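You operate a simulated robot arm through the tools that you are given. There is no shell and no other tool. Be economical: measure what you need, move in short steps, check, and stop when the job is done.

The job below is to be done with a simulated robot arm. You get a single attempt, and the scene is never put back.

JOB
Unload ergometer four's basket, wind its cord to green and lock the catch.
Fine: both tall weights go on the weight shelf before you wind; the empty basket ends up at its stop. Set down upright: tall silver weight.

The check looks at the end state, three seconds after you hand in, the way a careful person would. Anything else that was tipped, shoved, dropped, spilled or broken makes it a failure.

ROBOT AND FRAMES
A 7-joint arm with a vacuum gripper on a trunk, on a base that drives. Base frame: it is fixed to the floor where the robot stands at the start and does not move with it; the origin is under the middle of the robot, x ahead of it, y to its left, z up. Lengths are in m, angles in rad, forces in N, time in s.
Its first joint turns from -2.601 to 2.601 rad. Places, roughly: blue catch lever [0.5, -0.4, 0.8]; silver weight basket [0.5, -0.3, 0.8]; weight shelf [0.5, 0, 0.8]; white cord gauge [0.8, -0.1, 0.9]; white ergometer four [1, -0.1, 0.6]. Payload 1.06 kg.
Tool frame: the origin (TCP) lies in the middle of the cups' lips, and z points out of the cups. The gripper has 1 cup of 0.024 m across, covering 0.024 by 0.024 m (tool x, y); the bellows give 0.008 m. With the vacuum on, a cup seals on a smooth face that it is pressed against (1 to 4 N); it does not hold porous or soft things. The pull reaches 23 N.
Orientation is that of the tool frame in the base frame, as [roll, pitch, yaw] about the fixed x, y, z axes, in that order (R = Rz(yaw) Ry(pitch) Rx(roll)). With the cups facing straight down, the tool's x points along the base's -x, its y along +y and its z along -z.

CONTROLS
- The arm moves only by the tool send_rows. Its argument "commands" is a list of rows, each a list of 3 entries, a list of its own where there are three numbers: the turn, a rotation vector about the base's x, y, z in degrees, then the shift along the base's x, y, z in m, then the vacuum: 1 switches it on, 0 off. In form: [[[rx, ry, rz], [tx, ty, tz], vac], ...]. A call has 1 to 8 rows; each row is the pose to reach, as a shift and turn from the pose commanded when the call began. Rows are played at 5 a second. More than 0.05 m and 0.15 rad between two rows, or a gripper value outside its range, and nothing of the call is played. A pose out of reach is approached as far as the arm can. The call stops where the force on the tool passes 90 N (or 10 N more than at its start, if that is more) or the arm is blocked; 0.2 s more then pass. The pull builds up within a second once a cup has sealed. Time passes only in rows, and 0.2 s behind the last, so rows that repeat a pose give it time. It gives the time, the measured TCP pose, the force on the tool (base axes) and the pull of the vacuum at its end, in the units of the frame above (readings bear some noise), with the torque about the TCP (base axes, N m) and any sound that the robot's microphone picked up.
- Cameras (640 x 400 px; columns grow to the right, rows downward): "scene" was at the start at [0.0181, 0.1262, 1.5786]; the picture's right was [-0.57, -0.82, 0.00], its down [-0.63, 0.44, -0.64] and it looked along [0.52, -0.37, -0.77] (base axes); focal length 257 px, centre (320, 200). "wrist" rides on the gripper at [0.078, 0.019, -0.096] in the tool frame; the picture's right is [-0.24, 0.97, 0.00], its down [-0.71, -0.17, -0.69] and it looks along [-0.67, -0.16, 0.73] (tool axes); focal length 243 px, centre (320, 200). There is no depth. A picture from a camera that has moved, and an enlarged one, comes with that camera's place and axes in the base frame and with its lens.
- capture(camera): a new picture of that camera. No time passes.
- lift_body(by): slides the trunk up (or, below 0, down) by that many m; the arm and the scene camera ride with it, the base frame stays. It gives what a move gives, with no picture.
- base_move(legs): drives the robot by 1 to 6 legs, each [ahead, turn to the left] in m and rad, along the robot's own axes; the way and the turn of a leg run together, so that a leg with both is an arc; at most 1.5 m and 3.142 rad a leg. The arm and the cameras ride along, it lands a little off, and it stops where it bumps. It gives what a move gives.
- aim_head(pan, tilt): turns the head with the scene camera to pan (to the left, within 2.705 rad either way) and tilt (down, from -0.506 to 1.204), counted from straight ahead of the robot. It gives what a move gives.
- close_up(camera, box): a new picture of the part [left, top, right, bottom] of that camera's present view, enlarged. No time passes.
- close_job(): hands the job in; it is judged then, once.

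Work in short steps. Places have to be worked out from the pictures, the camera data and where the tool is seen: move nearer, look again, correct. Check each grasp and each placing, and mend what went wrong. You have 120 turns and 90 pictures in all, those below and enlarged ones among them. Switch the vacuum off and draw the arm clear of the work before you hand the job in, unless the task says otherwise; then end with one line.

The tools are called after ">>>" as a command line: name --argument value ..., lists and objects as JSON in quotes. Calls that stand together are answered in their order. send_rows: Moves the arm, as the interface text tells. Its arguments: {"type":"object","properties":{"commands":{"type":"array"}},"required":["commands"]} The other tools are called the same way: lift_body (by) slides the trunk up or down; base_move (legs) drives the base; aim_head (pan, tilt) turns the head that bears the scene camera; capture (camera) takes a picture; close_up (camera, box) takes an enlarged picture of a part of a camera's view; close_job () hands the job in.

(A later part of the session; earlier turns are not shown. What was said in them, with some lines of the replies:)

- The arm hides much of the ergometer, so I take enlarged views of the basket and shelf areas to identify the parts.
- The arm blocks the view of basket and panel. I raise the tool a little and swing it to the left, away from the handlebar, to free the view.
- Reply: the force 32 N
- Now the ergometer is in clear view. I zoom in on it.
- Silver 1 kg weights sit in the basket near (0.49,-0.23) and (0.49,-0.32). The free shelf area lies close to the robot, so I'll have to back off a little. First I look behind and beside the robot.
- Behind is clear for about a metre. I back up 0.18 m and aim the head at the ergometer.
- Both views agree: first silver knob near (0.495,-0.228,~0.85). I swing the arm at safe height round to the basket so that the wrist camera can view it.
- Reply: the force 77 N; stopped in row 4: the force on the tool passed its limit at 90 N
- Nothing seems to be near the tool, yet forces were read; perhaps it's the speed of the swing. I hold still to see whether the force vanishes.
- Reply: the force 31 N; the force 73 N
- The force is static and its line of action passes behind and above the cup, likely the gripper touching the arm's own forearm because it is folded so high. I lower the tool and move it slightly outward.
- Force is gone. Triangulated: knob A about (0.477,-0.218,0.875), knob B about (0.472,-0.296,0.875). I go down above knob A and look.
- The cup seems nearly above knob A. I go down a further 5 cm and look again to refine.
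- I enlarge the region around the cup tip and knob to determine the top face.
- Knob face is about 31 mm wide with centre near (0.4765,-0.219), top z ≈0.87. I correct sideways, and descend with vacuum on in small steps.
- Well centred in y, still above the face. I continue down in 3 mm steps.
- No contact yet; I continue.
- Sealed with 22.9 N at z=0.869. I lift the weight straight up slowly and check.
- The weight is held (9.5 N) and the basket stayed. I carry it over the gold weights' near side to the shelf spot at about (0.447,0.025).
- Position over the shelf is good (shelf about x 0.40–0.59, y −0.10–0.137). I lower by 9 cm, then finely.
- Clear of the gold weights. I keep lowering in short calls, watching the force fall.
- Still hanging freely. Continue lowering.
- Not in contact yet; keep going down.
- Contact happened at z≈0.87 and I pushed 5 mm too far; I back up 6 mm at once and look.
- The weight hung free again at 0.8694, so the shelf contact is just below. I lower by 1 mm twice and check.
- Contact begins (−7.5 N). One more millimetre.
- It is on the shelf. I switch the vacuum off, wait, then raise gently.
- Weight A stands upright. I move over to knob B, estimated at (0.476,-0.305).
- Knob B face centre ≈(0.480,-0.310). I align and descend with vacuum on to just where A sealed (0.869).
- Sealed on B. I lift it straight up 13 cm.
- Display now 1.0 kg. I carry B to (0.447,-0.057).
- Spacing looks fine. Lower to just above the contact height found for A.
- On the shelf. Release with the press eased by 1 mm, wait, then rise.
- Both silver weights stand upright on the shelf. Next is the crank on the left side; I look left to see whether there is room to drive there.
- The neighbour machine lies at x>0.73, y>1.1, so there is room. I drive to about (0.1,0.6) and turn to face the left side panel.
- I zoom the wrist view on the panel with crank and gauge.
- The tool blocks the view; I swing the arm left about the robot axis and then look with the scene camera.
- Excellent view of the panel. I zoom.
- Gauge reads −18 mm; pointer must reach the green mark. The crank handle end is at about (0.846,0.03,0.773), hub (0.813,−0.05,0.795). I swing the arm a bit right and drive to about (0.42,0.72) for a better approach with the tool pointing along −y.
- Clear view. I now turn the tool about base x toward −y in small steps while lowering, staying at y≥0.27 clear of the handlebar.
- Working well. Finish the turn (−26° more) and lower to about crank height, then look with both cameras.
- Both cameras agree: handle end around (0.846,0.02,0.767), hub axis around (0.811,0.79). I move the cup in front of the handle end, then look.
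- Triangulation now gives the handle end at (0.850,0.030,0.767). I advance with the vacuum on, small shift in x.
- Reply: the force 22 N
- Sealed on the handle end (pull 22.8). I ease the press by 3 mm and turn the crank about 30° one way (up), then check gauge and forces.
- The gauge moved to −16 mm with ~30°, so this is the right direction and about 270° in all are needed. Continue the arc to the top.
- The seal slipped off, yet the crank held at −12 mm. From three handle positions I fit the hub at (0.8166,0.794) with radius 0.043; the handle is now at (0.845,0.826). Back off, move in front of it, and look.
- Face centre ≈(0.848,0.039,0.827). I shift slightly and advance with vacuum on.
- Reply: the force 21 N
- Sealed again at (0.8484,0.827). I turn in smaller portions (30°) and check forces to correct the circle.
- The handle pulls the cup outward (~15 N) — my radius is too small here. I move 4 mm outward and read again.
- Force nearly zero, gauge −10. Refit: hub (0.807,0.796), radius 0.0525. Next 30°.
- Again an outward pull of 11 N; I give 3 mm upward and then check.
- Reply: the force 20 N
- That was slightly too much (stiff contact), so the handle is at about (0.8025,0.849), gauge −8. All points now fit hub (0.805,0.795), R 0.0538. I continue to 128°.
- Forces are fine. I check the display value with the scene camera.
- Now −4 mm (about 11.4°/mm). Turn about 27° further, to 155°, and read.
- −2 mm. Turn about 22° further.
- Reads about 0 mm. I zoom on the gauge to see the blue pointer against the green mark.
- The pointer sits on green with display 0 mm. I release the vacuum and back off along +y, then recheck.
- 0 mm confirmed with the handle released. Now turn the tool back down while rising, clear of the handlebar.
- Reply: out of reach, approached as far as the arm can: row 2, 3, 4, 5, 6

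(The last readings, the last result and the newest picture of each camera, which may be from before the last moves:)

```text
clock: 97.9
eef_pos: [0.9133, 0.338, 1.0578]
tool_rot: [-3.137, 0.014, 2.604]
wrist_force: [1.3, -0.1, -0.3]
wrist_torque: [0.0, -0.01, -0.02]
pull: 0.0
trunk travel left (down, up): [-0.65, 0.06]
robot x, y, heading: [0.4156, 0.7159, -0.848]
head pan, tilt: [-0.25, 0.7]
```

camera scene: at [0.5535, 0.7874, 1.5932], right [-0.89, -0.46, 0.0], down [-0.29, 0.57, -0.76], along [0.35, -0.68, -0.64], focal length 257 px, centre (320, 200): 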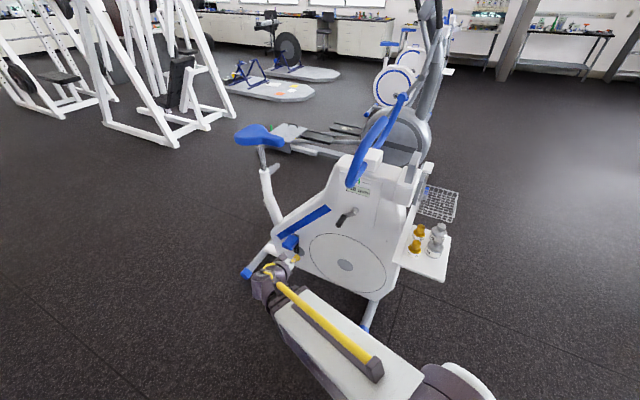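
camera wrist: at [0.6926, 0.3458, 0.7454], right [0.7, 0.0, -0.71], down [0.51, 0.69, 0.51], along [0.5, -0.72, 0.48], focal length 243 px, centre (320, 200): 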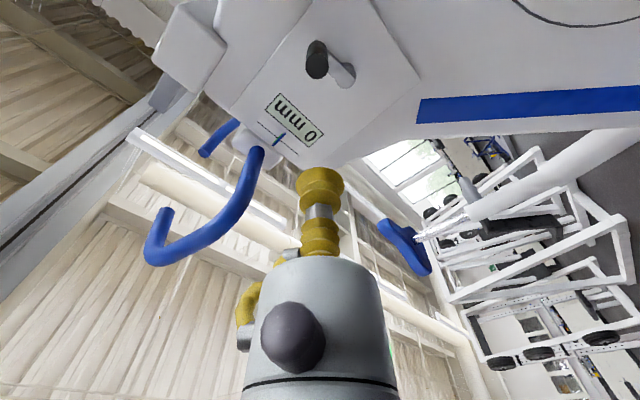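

The tool is back to the pose it had before. I drive back along the same way to the front of the machine and look at basket and lever.

>>> base_move --legs '[[0, 1.2], [-0.34, 0], [0, -0.85]]'

>>> base_move --legs '[[0, 1.63], [-0.66, 0], [0, -1.134]]'

>>> aim_head --pan -0.5 --tilt 0.75

>>> close_up --camera "scene" --box '[240, 120, 400, 260]'

```text
clock: 105.4
eef_pos: [0.6982, 0.4225, 1.0582]
tool_rot: [-3.136, 0.015, 2.975]
wrist_force: [0.1, 0.4, 0.4]
wrist_torque: [-0.01, 0.0, -0.02]
pull: 0.0
trunk travel left (down, up): [-0.65, 0.06]
robot x, y, heading: [0.0997, 0.5937, -0.477]
head pan, tilt: [-0.25, 0.7]
```

```text
clock: 115.8
eef_pos: [0.4399, 0.1258, 1.059]
tool_rot: [-3.136, 0.015, -2.819]
wrist_force: [0.5, 0.3, 1.2]
wrist_torque: [0.0, 0.01, 0.0]
pull: 0.0
trunk travel left (down, up): [-0.65, 0.06]
robot x, y, heading: [-0.1756, -0.0072, 0.01]
head pan, tilt: [-0.25, 0.7]
```

```text
clock: 116.6
eef_pos: [0.4396, 0.1254, 1.0578]
tool_rot: [-3.135, 0.017, -2.818]
wrist_force: [0.8, 0.2, 0.2]
wrist_torque: [0.02, -0.01, 0.02]
pull: 0.1
trunk travel left (down, up): [-0.65, 0.06]
robot x, y, heading: [-0.1743, -0.0049, 0.011]
head pan, tilt: [-0.499, 0.75]
```

```text
2.86 times, centred on (320, 190) of scene
camera zoom: at [-0.1461, 0.1263, 1.5889], right [-0.47, -0.88, 0.0], down [-0.6, 0.32, -0.73], along [0.65, -0.34, -0.68], focal length 735 px, centre (320, 229)
```

zoom: 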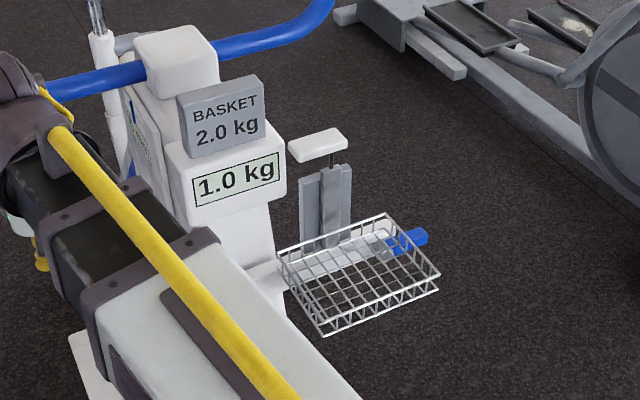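

I zoom further on the basket, slide and blue lever to understand the stop and catch.

>>> close_up --camera "scene" --box '[300, 145, 360, 205]'

>>> close_up --camera "scene" --box '[300, 180, 370, 240]'

```text
6.67 times, centred on (330, 175) of scene
camera zoom: at [-0.1461, 0.1263, 1.5889], right [-0.47, -0.88, 0.0], down [-0.6, 0.32, -0.73], along [0.65, -0.34, -0.68], focal length 1716 px, centre (253, 367)
```

zoom: 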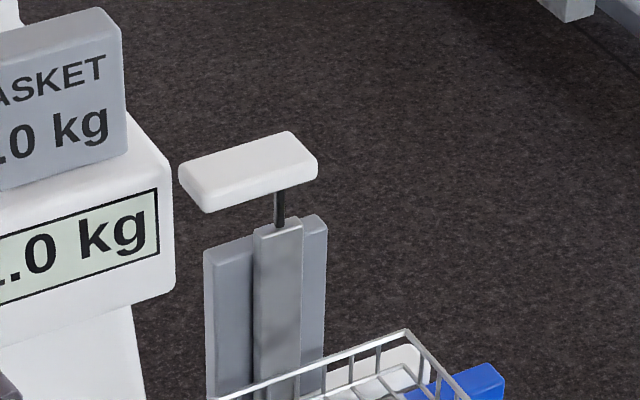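

```text
6.67 times, centred on (335, 210) of scene
camera zoom: at [-0.1461, 0.1263, 1.5889], right [-0.47, -0.88, 0.0], down [-0.6, 0.32, -0.73], along [0.65, -0.34, -0.68], focal length 1716 px, centre (220, 133)
```

zoom: 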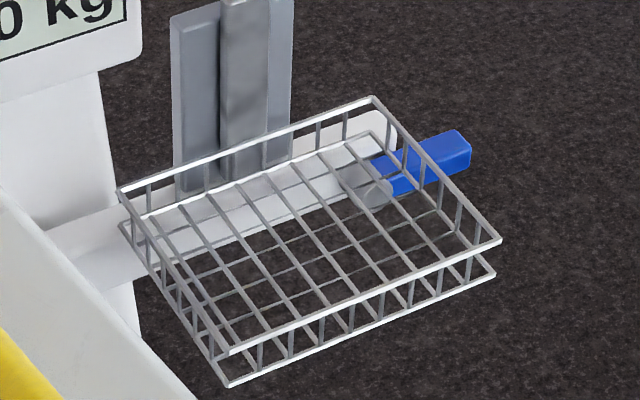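

The cord (black) now is shorter, so winding has drawn the basket up toward its stop. The blue lever runs from a hub near (0.52,−0.33,0.79) to about (0.525,−0.41). I bring the wrist camera over there.

>>> send_rows --commands '[[[0, 0, -3], [0, -0.045, 0], 0], [[0, 0, -6], [0, -0.09, 0], 0], [[0, 0, -9], [0, -0.135, 0], 0], [[0, 0, -12], [0, -0.18, 0], 0], [[0, 0, -15], [0, -0.225, 0], 0], [[0, 0, -18], [0, -0.27, 0], 0], [[0, 0, -18], [0, -0.315, 0], 0], [[0, 0, -18], [0, -0.36, 0], 0]]'

>>> send_rows --commands '[[[0, 0, 0], [0, -0.045, 0], 0], [[0, 0, 0], [0, -0.09, -0.01], 0], [[0, 0, 0], [0, -0.135, -0.03], 0], [[0, 0, 0], [0, -0.17, -0.06], 0], [[0, 0, 0], [0, -0.19, -0.09], 0]]'

>>> capture --camera "wrist"

```text
clock: 118.4
eef_pos: [0.4399, -0.2358, 1.0589]
tool_rot: [-3.137, 0.017, -3.135]
wrist_force: [0.9, 0.7, -0.5]
wrist_torque: [0.03, 0.03, 0.0]
pull: 0.0
trunk travel left (down, up): [-0.65, 0.06]
robot x, y, heading: [-0.1712, -0.0008, 0.014]
head pan, tilt: [-0.499, 0.75]
```

```text
clock: 119.6
eef_pos: [0.4398, -0.4256, 0.9705]
tool_rot: [-3.136, 0.016, -3.135]
wrist_force: [0.3, -0.1, 0.3]
wrist_torque: [0.02, 0.01, 0.02]
pull: 0.1
trunk travel left (down, up): [-0.65, 0.06]
robot x, y, heading: [-0.1701, -0.0045, 0.014]
head pan, tilt: [-0.499, 0.75]
```

```text
21 pictures are left
camera wrist: at [0.3604, -0.4061, 1.0643], right [0.23, 0.97, 0.0], down [0.7, -0.16, 0.7], along [0.68, -0.16, -0.72], focal length 243 px, centre (320, 200)
```

wrist: 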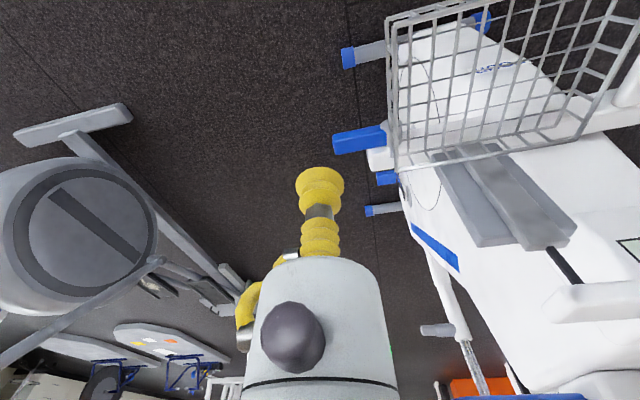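

>>> close_up --camera "wrist" --box '[320, 80, 480, 200]'

```text
3.33 times, centred on (400, 140) of wrist
camera zoom: at [0.3604, -0.4061, 1.0643], right [0.23, 0.97, 0.0], down [0.7, -0.16, 0.7], along [0.68, -0.16, -0.72], focal length 809 px, centre (53, 400)
```

zoom: 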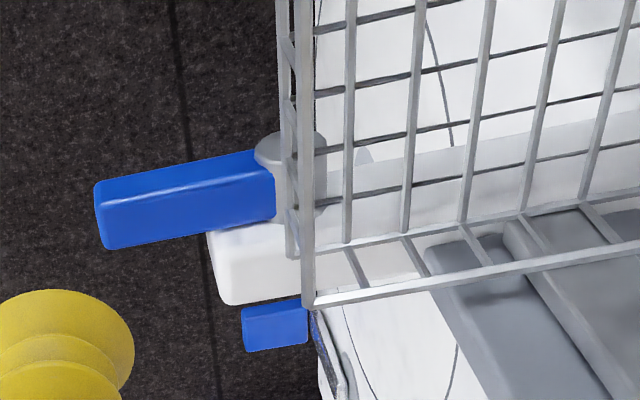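

The hub axis runs along x; the lever lies level, tip at about (0.54,−0.428,0.766), hub y≈−0.351. I move the cup above the lever near its tip and look.

>>> send_rows --commands '[[[0, 0, 0], [0.03, 0, -0.03], 0], [[0, 0, 0], [0.06, 0.003, -0.06], 0], [[0, 0, 0], [0.085, 0.008, -0.09], 0], [[0, 0, 0], [0.097, 0.012, -0.12], 0], [[0, 0, 0], [0.097, 0.012, -0.155], 0], [[0, 0, 0], [0.097, 0.012, -0.165], 0]]'

>>> capture --camera "wrist"

>>> close_up --camera "scene" --box '[290, 150, 390, 230]'

```text
clock: 121.0
eef_pos: [0.537, -0.4125, 0.8038]
tool_rot: [-3.137, 0.016, -3.135]
wrist_force: [0.3, 0.1, -0.1]
wrist_torque: [-0.04, 0.0, 0.0]
pull: 0.0
trunk travel left (down, up): [-0.65, 0.06]
robot x, y, heading: [-0.1711, -0.0069, 0.015]
head pan, tilt: [-0.499, 0.75]
```

```text
19 pictures are left
camera wrist: at [0.4565, -0.3938, 0.8987], right [0.23, 0.97, 0.0], down [0.7, -0.16, 0.7], along [0.68, -0.16, -0.72], focal length 243 px, centre (320, 200)
```

wrist: 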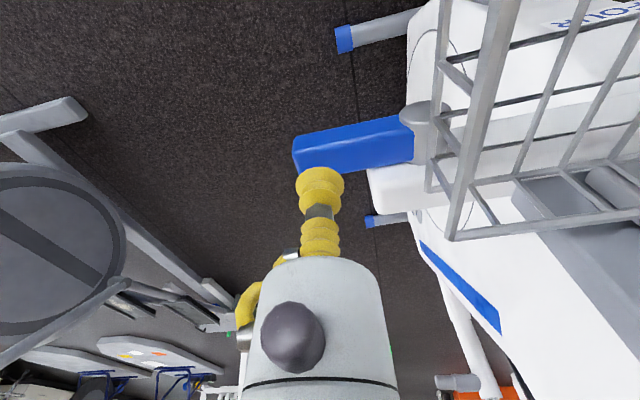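

```text
5.00 times, centred on (340, 190) of scene
camera zoom: at [-0.146, 0.126, 1.5889], right [-0.47, -0.88, 0.0], down [-0.6, 0.32, -0.73], along [0.65, -0.34, -0.68], focal length 1287 px, centre (220, 250)
```

zoom: 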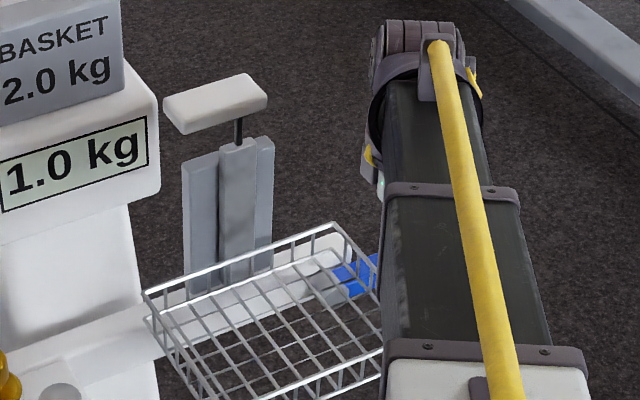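

The cup is over the lever about 16 mm from its tip. I descend gently and press down, reading the force.

>>> send_rows --commands '[[[0, 0, 0], [0.003, 0, -0.01], 0], [[0, 0, 0], [0.003, 0, -0.018], 0], [[0, 0, 0], [0.003, 0, -0.022], 0], [[0, 0, 0], [0.003, 0, -0.022], 0]]'

>>> send_rows --commands '[[[0, 0, 0], [0, 0, -0.003], 0], [[0, 0, 0], [0, 0, -0.006], 0], [[0, 0, 0], [0, 0, -0.006], 0]]'

```text
clock: 122.0
eef_pos: [0.539, -0.4126, 0.7818]
tool_rot: [-3.135, 0.015, -3.134]
wrist_force: [-0.1, 0.0, 0.0]
wrist_torque: [0.01, 0.02, -0.01]
pull: 0.1
trunk travel left (down, up): [-0.65, 0.06]
robot x, y, heading: [-0.1682, -0.0055, 0.017]
head pan, tilt: [-0.499, 0.75]
```

```text
clock: 122.8
eef_pos: [0.5391, -0.4117, 0.7757]
tool_rot: [-3.137, 0.015, -3.135]
wrist_force: [-0.1, 0.2, 0.0]
wrist_torque: [0.0, -0.01, -0.03]
pull: 0.1
trunk travel left (down, up): [-0.65, 0.06]
robot x, y, heading: [-0.1702, -0.0034, 0.01]
head pan, tilt: [-0.499, 0.75]
```

>>> send_rows --commands '[[[0, 0, 0], [0, 0, -0.003], 0], [[0, 0, 0], [0, 0, -0.006], 0], [[0, 0, 0], [0, 0, -0.006], 0]]'

>>> close_up --camera "wrist" --box '[240, 80, 460, 240]'

```text
clock: 123.6
eef_pos: [0.5408, -0.4123, 0.7699]
tool_rot: [-3.135, 0.013, -3.134]
wrist_force: [-0.5, -0.6, 2.6]
wrist_torque: [0.05, -0.01, 0.0]
pull: 0.0
trunk travel left (down, up): [-0.65, 0.06]
robot x, y, heading: [-0.1756, -0.0027, 0.017]
head pan, tilt: [-0.499, 0.75]
```

```text
2.50 times, centred on (350, 160) of wrist
camera zoom: at [0.46, -0.3939, 0.8649], right [0.23, 0.97, 0.0], down [0.7, -0.16, 0.7], along [0.68, -0.16, -0.72], focal length 606 px, centre (245, 300)
```

zoom: 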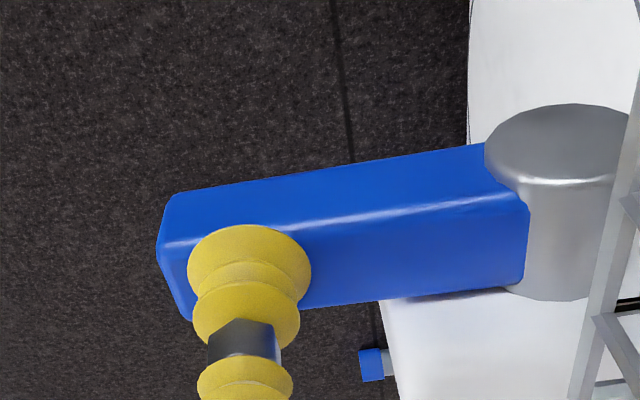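

Contact at 2.6 N. I press a bit further to see whether the lever yields downward.

>>> send_rows --commands '[[[0, 0, 0], [0, 0, -0.003], 0], [[0, 0, 0], [0, 0, -0.006], 0], [[0, 0, 0], [0, 0, -0.009], 0], [[0, 0, 0], [0, 0, -0.009], 0]]'

>>> close_up --camera "wrist" --box '[240, 80, 460, 240]'

```text
clock: 124.6
eef_pos: [0.5395, -0.4124, 0.7605]
tool_rot: [-3.137, 0.015, -3.134]
wrist_force: [-0.6, -0.7, 2.3]
wrist_torque: [0.03, -0.03, 0.02]
pull: 0.0
trunk travel left (down, up): [-0.65, 0.06]
robot x, y, heading: [-0.1721, -0.0068, 0.014]
head pan, tilt: [-0.499, 0.75]
```

```text
2.50 times, centred on (350, 160) of wrist
camera zoom: at [0.4599, -0.3941, 0.8557], right [0.23, 0.97, 0.0], down [0.7, -0.16, 0.7], along [0.68, -0.16, -0.72], focal length 606 px, centre (245, 300)
```

zoom: 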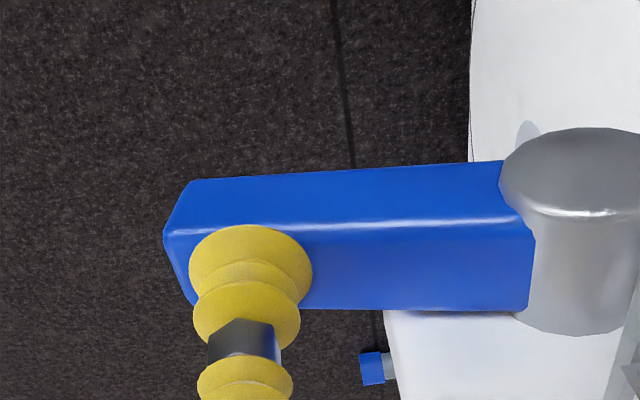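

The lever swings down freely (≈2 N friction). To avoid the gripper body hitting the basket rim while following it, I back off slightly and tilt the tool 40° so that it leans outward.

>>> send_rows --commands '[[[0, 0, 0], [0, 0, 0.012], 0], [[8, 0, 0], [0, -0.004, 0.016], 0], [[16, 0, 0], [0, -0.006, 0.018], 0], [[24, 0, 0], [0, -0.008, 0.018], 0], [[32, 0, 0], [0, -0.008, 0.018], 0], [[40, 0, 0], [0, -0.008, 0.018], 0], [[40, 0, 0], [0, -0.008, 0.018], 0]]'

>>> capture --camera "wrist"

```text
clock: 126.2
eef_pos: [0.539, -0.42, 0.7793]
tool_rot: [2.447, 0.016, 3.139]
wrist_force: [-0.3, 0.1, 0.8]
wrist_torque: [0.01, 0.0, 0.0]
pull: 0.1
trunk travel left (down, up): [-0.65, 0.06]
robot x, y, heading: [-0.1733, -0.0042, 0.007]
head pan, tilt: [-0.499, 0.75]
```

```text
15 pictures are left
camera wrist: at [0.4599, -0.4674, 0.8635], right [0.23, 0.75, 0.63], down [0.7, -0.57, 0.43], along [0.68, 0.34, -0.65], focal length 243 px, centre (320, 200)
```

wrist: 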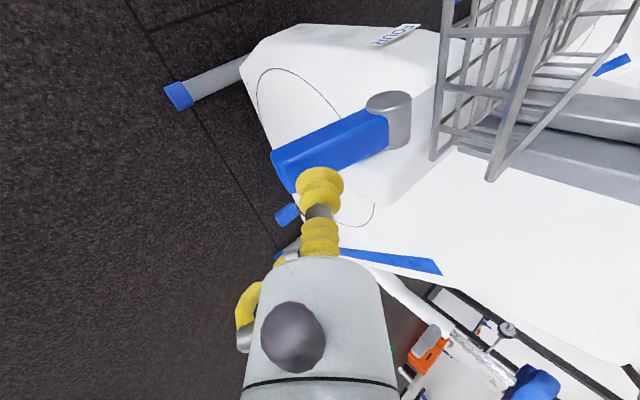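

Good clearance now. I sweep the lever down and inward along its arc to about 40°, then read forces.

>>> send_rows --commands '[[[0, 0, 0], [0, 0.008, -0.014], 0], [[0, 0, 0], [0, 0.011, -0.021], 0], [[0, 0, 0], [0, 0.013, -0.028], 0], [[0, 0, 0], [0, 0.0145, -0.033], 0], [[0, 0, 0], [0, 0.016, -0.038], 0], [[0, 0, 0], [0, 0.019, -0.047], 0], [[0, 0, 0], [0, 0.019, -0.047], 0]]'

>>> capture --camera "wrist"

```text
clock: 127.8
eef_pos: [0.5399, -0.4016, 0.7315]
tool_rot: [2.453, 0.016, 3.136]
wrist_force: [-0.2, -1.1, -0.5]
wrist_torque: [0.09, 0.0, 0.0]
pull: 0.0
trunk travel left (down, up): [-0.65, 0.06]
robot x, y, heading: [-0.1736, -0.0063, 0.012]
head pan, tilt: [-0.499, 0.75]
```

```text
14 pictures are left
camera wrist: at [0.4601, -0.4484, 0.8168], right [0.23, 0.75, 0.62], down [0.7, -0.57, 0.43], along [0.68, 0.34, -0.65], focal length 243 px, centre (320, 200)
```

wrist: 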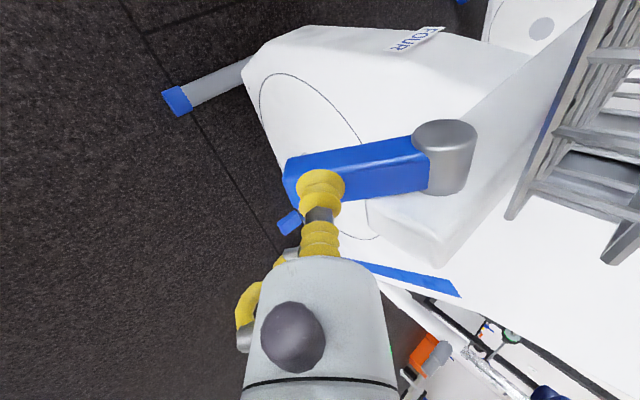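

The lever is at about 40° down and yields easily. Continue to about 80°.

>>> send_rows --commands '[[[0, 0, 0], [0, 0.0055, -0.008], 0], [[0, 0, 0], [0, 0.0085, -0.0115], 0], [[0, 0, 0], [0, 0.012, -0.015], 0], [[0, 0, 0], [0, 0.016, -0.018], 0], [[0, 0, 0], [0, 0.02, -0.021], 0], [[0, 0, 0], [0, 0.0245, -0.0235], 0], [[0, 0, 0], [0, 0.029, -0.026], 0], [[0, 0, 0], [0, 0.029, -0.026], 0]]'

>>> capture --camera "wrist"

```text
clock: 129.6
eef_pos: [0.5406, -0.3739, 0.706]
tool_rot: [2.448, 0.016, 3.136]
wrist_force: [1.9, -7.3, 1.1]
wrist_torque: [0.11, 0.05, -0.03]
pull: 0.1
trunk travel left (down, up): [-0.65, 0.06]
robot x, y, heading: [-0.1753, -0.0051, 0.013]
head pan, tilt: [-0.499, 0.75]
```

```text
13 pictures are left
camera wrist: at [0.4604, -0.4195, 0.7907], right [0.23, 0.75, 0.62], down [0.7, -0.57, 0.43], along [0.68, 0.34, -0.65], focal length 243 px, centre (320, 200)
```

wrist: 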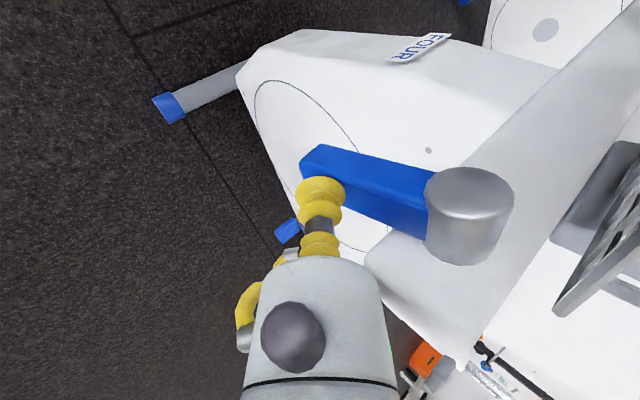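

The lever is at about 70–75°, with 7 N resistance. I push further inward in small steps to find the stop.

>>> send_rows --commands '[[[0, 0, 0], [0, 0.003, -0.001], 0], [[0, 0, 0], [0, 0.006, -0.001], 0], [[0, 0, 0], [0, 0.009, -0.002], 0], [[0, 0, 0], [0, 0.009, -0.002], 0]]'

>>> close_up --camera "wrist" --box '[240, 80, 560, 280]'

```text
clock: 130.6
eef_pos: [0.5392, -0.3704, 0.7032]
tool_rot: [2.452, 0.02, 3.13]
wrist_force: [9.5, -68.9, 14.8]
wrist_torque: [1.22, 0.39, -0.06]
pull: 0.2
trunk travel left (down, up): [-0.65, 0.06]
robot x, y, heading: [-0.1715, -0.0052, -0.001]
head pan, tilt: [-0.499, 0.75]
```

```text
2.00 times, centred on (400, 180) of wrist
camera zoom: at [0.4599, -0.4162, 0.7876], right [0.23, 0.75, 0.62], down [0.69, -0.58, 0.43], along [0.68, 0.33, -0.65], focal length 485 px, centre (160, 240)
```

zoom: 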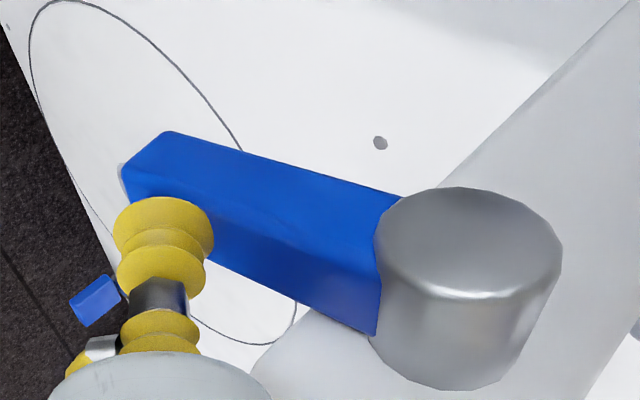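

The stop is reached (69 N). I back off along the tool axis and check that the lever stays down.

>>> send_rows --commands '[[[0, 0, 0], [0, -0.009, 0.002], 0], [[0, 0, 0], [0, -0.02, 0.012], 0], [[0, 0, 0], [0, -0.045, 0.042], 0], [[0, 0, 0], [0, -0.075, 0.078], 0], [[0, 0, 0], [0, -0.1, 0.12], 0]]'

>>> capture --camera "wrist"

```text
clock: 131.8
eef_pos: [0.5406, -0.4633, 0.8231]
tool_rot: [2.448, 0.016, 3.14]
wrist_force: [0.4, -0.7, -0.2]
wrist_torque: [0.0, -0.02, 0.0]
pull: 0.1
trunk travel left (down, up): [-0.65, 0.06]
robot x, y, heading: [-0.1701, -0.0048, 0.012]
head pan, tilt: [-0.499, 0.75]
```

```text
11 pictures are left
camera wrist: at [0.4614, -0.5088, 0.908], right [0.23, 0.75, 0.62], down [0.7, -0.57, 0.43], along [0.68, 0.34, -0.65], focal length 243 px, centre (320, 200)
```

wrist: 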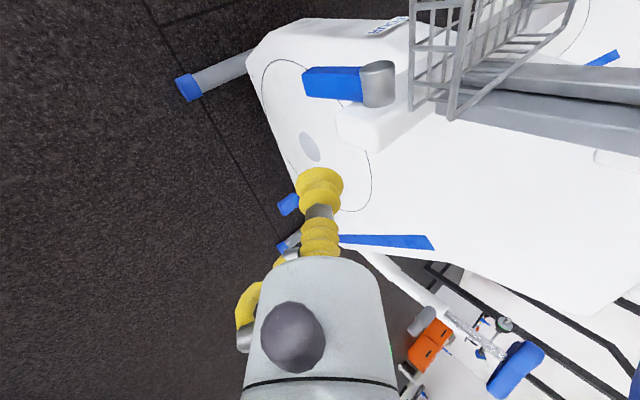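

The lever stays down at its stop. I raise and untilt the tool, moving away, then check the full scene.

>>> send_rows --commands '[[[-8, 0, 0], [-0.01, -0.02, 0.03], 0], [[-16, 0, 0], [-0.02, -0.04, 0.06], 0], [[-24, 0, 0], [-0.03, -0.06, 0.09], 0], [[-32, 0, 0], [-0.04, -0.075, 0.12], 0], [[-40, 0, 0], [-0.05, -0.09, 0.15], 0], [[-40, 0, 0], [-0.06, -0.12, 0.18], 0], [[-40, 0, 0], [-0.08, -0.155, 0.2], 0], [[-40, 0, 0], [-0.1, -0.19, 0.22], 0]]'

>>> close_up --camera "scene" --box '[220, 120, 400, 270]'

>>> close_up --camera "scene" --box '[300, 150, 370, 220]'

```text
clock: 133.6
eef_pos: [0.4391, -0.6535, 1.0435]
tool_rot: [-3.135, 0.016, -3.135]
wrist_force: [0.0, 0.3, 0.5]
wrist_torque: [-0.03, 0.0, -0.01]
pull: 0.0
trunk travel left (down, up): [-0.65, 0.06]
robot x, y, heading: [-0.1693, -0.0037, 0.006]
head pan, tilt: [-0.499, 0.75]
```

```text
2.67 times, centred on (310, 195) of scene
camera zoom: at [-0.1462, 0.1256, 1.5889], right [-0.47, -0.88, 0.0], down [-0.6, 0.32, -0.73], along [0.65, -0.34, -0.68], focal length 686 px, centre (347, 213)
```

zoom: 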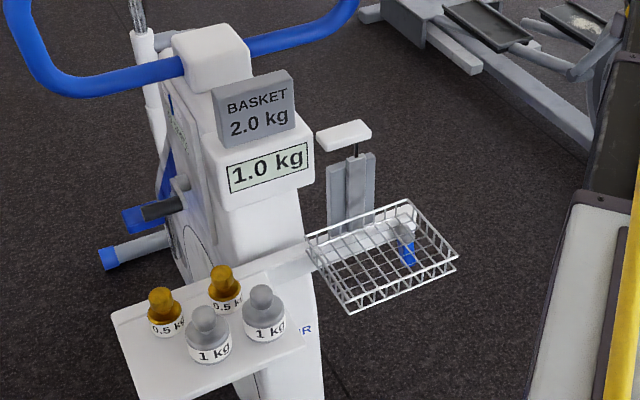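

```text
5.71 times, centred on (335, 185) of scene
camera zoom: at [-0.1462, 0.1256, 1.5889], right [-0.47, -0.88, 0.0], down [-0.6, 0.32, -0.73], along [0.65, -0.34, -0.68], focal length 1471 px, centre (234, 286)
```

zoom: 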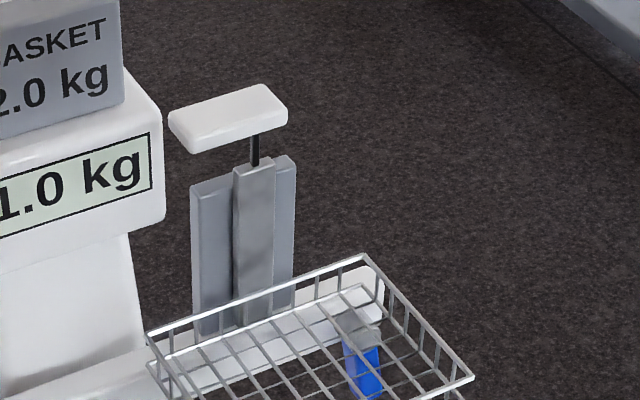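

The lever points down, weights upright on the shelf, basket empty and ~18 mm higher than at the start. I take a last look at the gauge and weights.

>>> close_up --camera "scene" --box '[240, 140, 290, 180]'

>>> close_up --camera "scene" --box '[330, 190, 370, 230]'

```text
10.00 times, centred on (265, 160) of scene
camera zoom: at [-0.1462, 0.1256, 1.5889], right [-0.47, -0.88, 0.0], down [-0.6, 0.32, -0.73], along [0.65, -0.34, -0.68], focal length 2574 px, centre (870, 600)
```

zoom: 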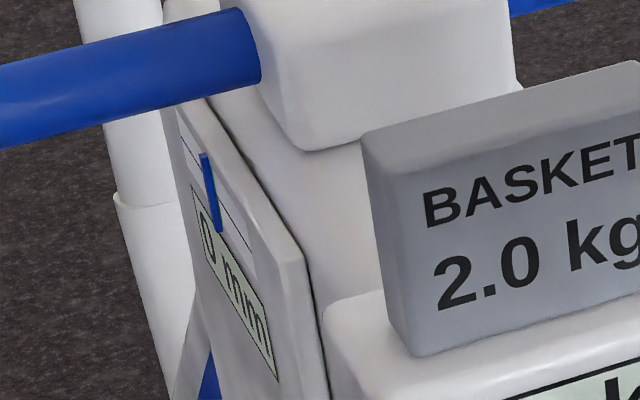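

```text
10.00 times, centred on (350, 210) of scene
camera zoom: at [-0.1462, 0.1256, 1.5889], right [-0.47, -0.88, 0.0], down [-0.6, 0.32, -0.73], along [0.65, -0.34, -0.68], focal length 2574 px, centre (20, 100)
```

zoom: 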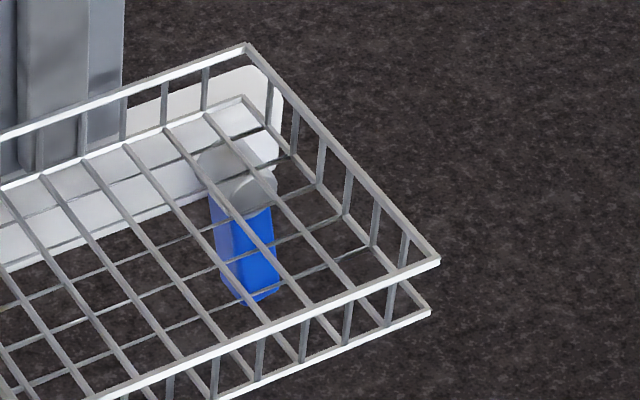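

Gauge 0 mm on green, catch lever at its lower stop, weights upright on the shelf, vacuum off and arm clear. I hand the job in.

>>> close_job

```text
The job is handed in.
```

The job is handed in: both silver weights stand upright on the weight shelf, and the empty basket came up about 18 mm as I wound the cord to 0 mm on green. The catch lever is turned down to its stop; I took down as the locked position, since it carries no marking, and I assumed the basket's stop is where it sits at 0 mm.
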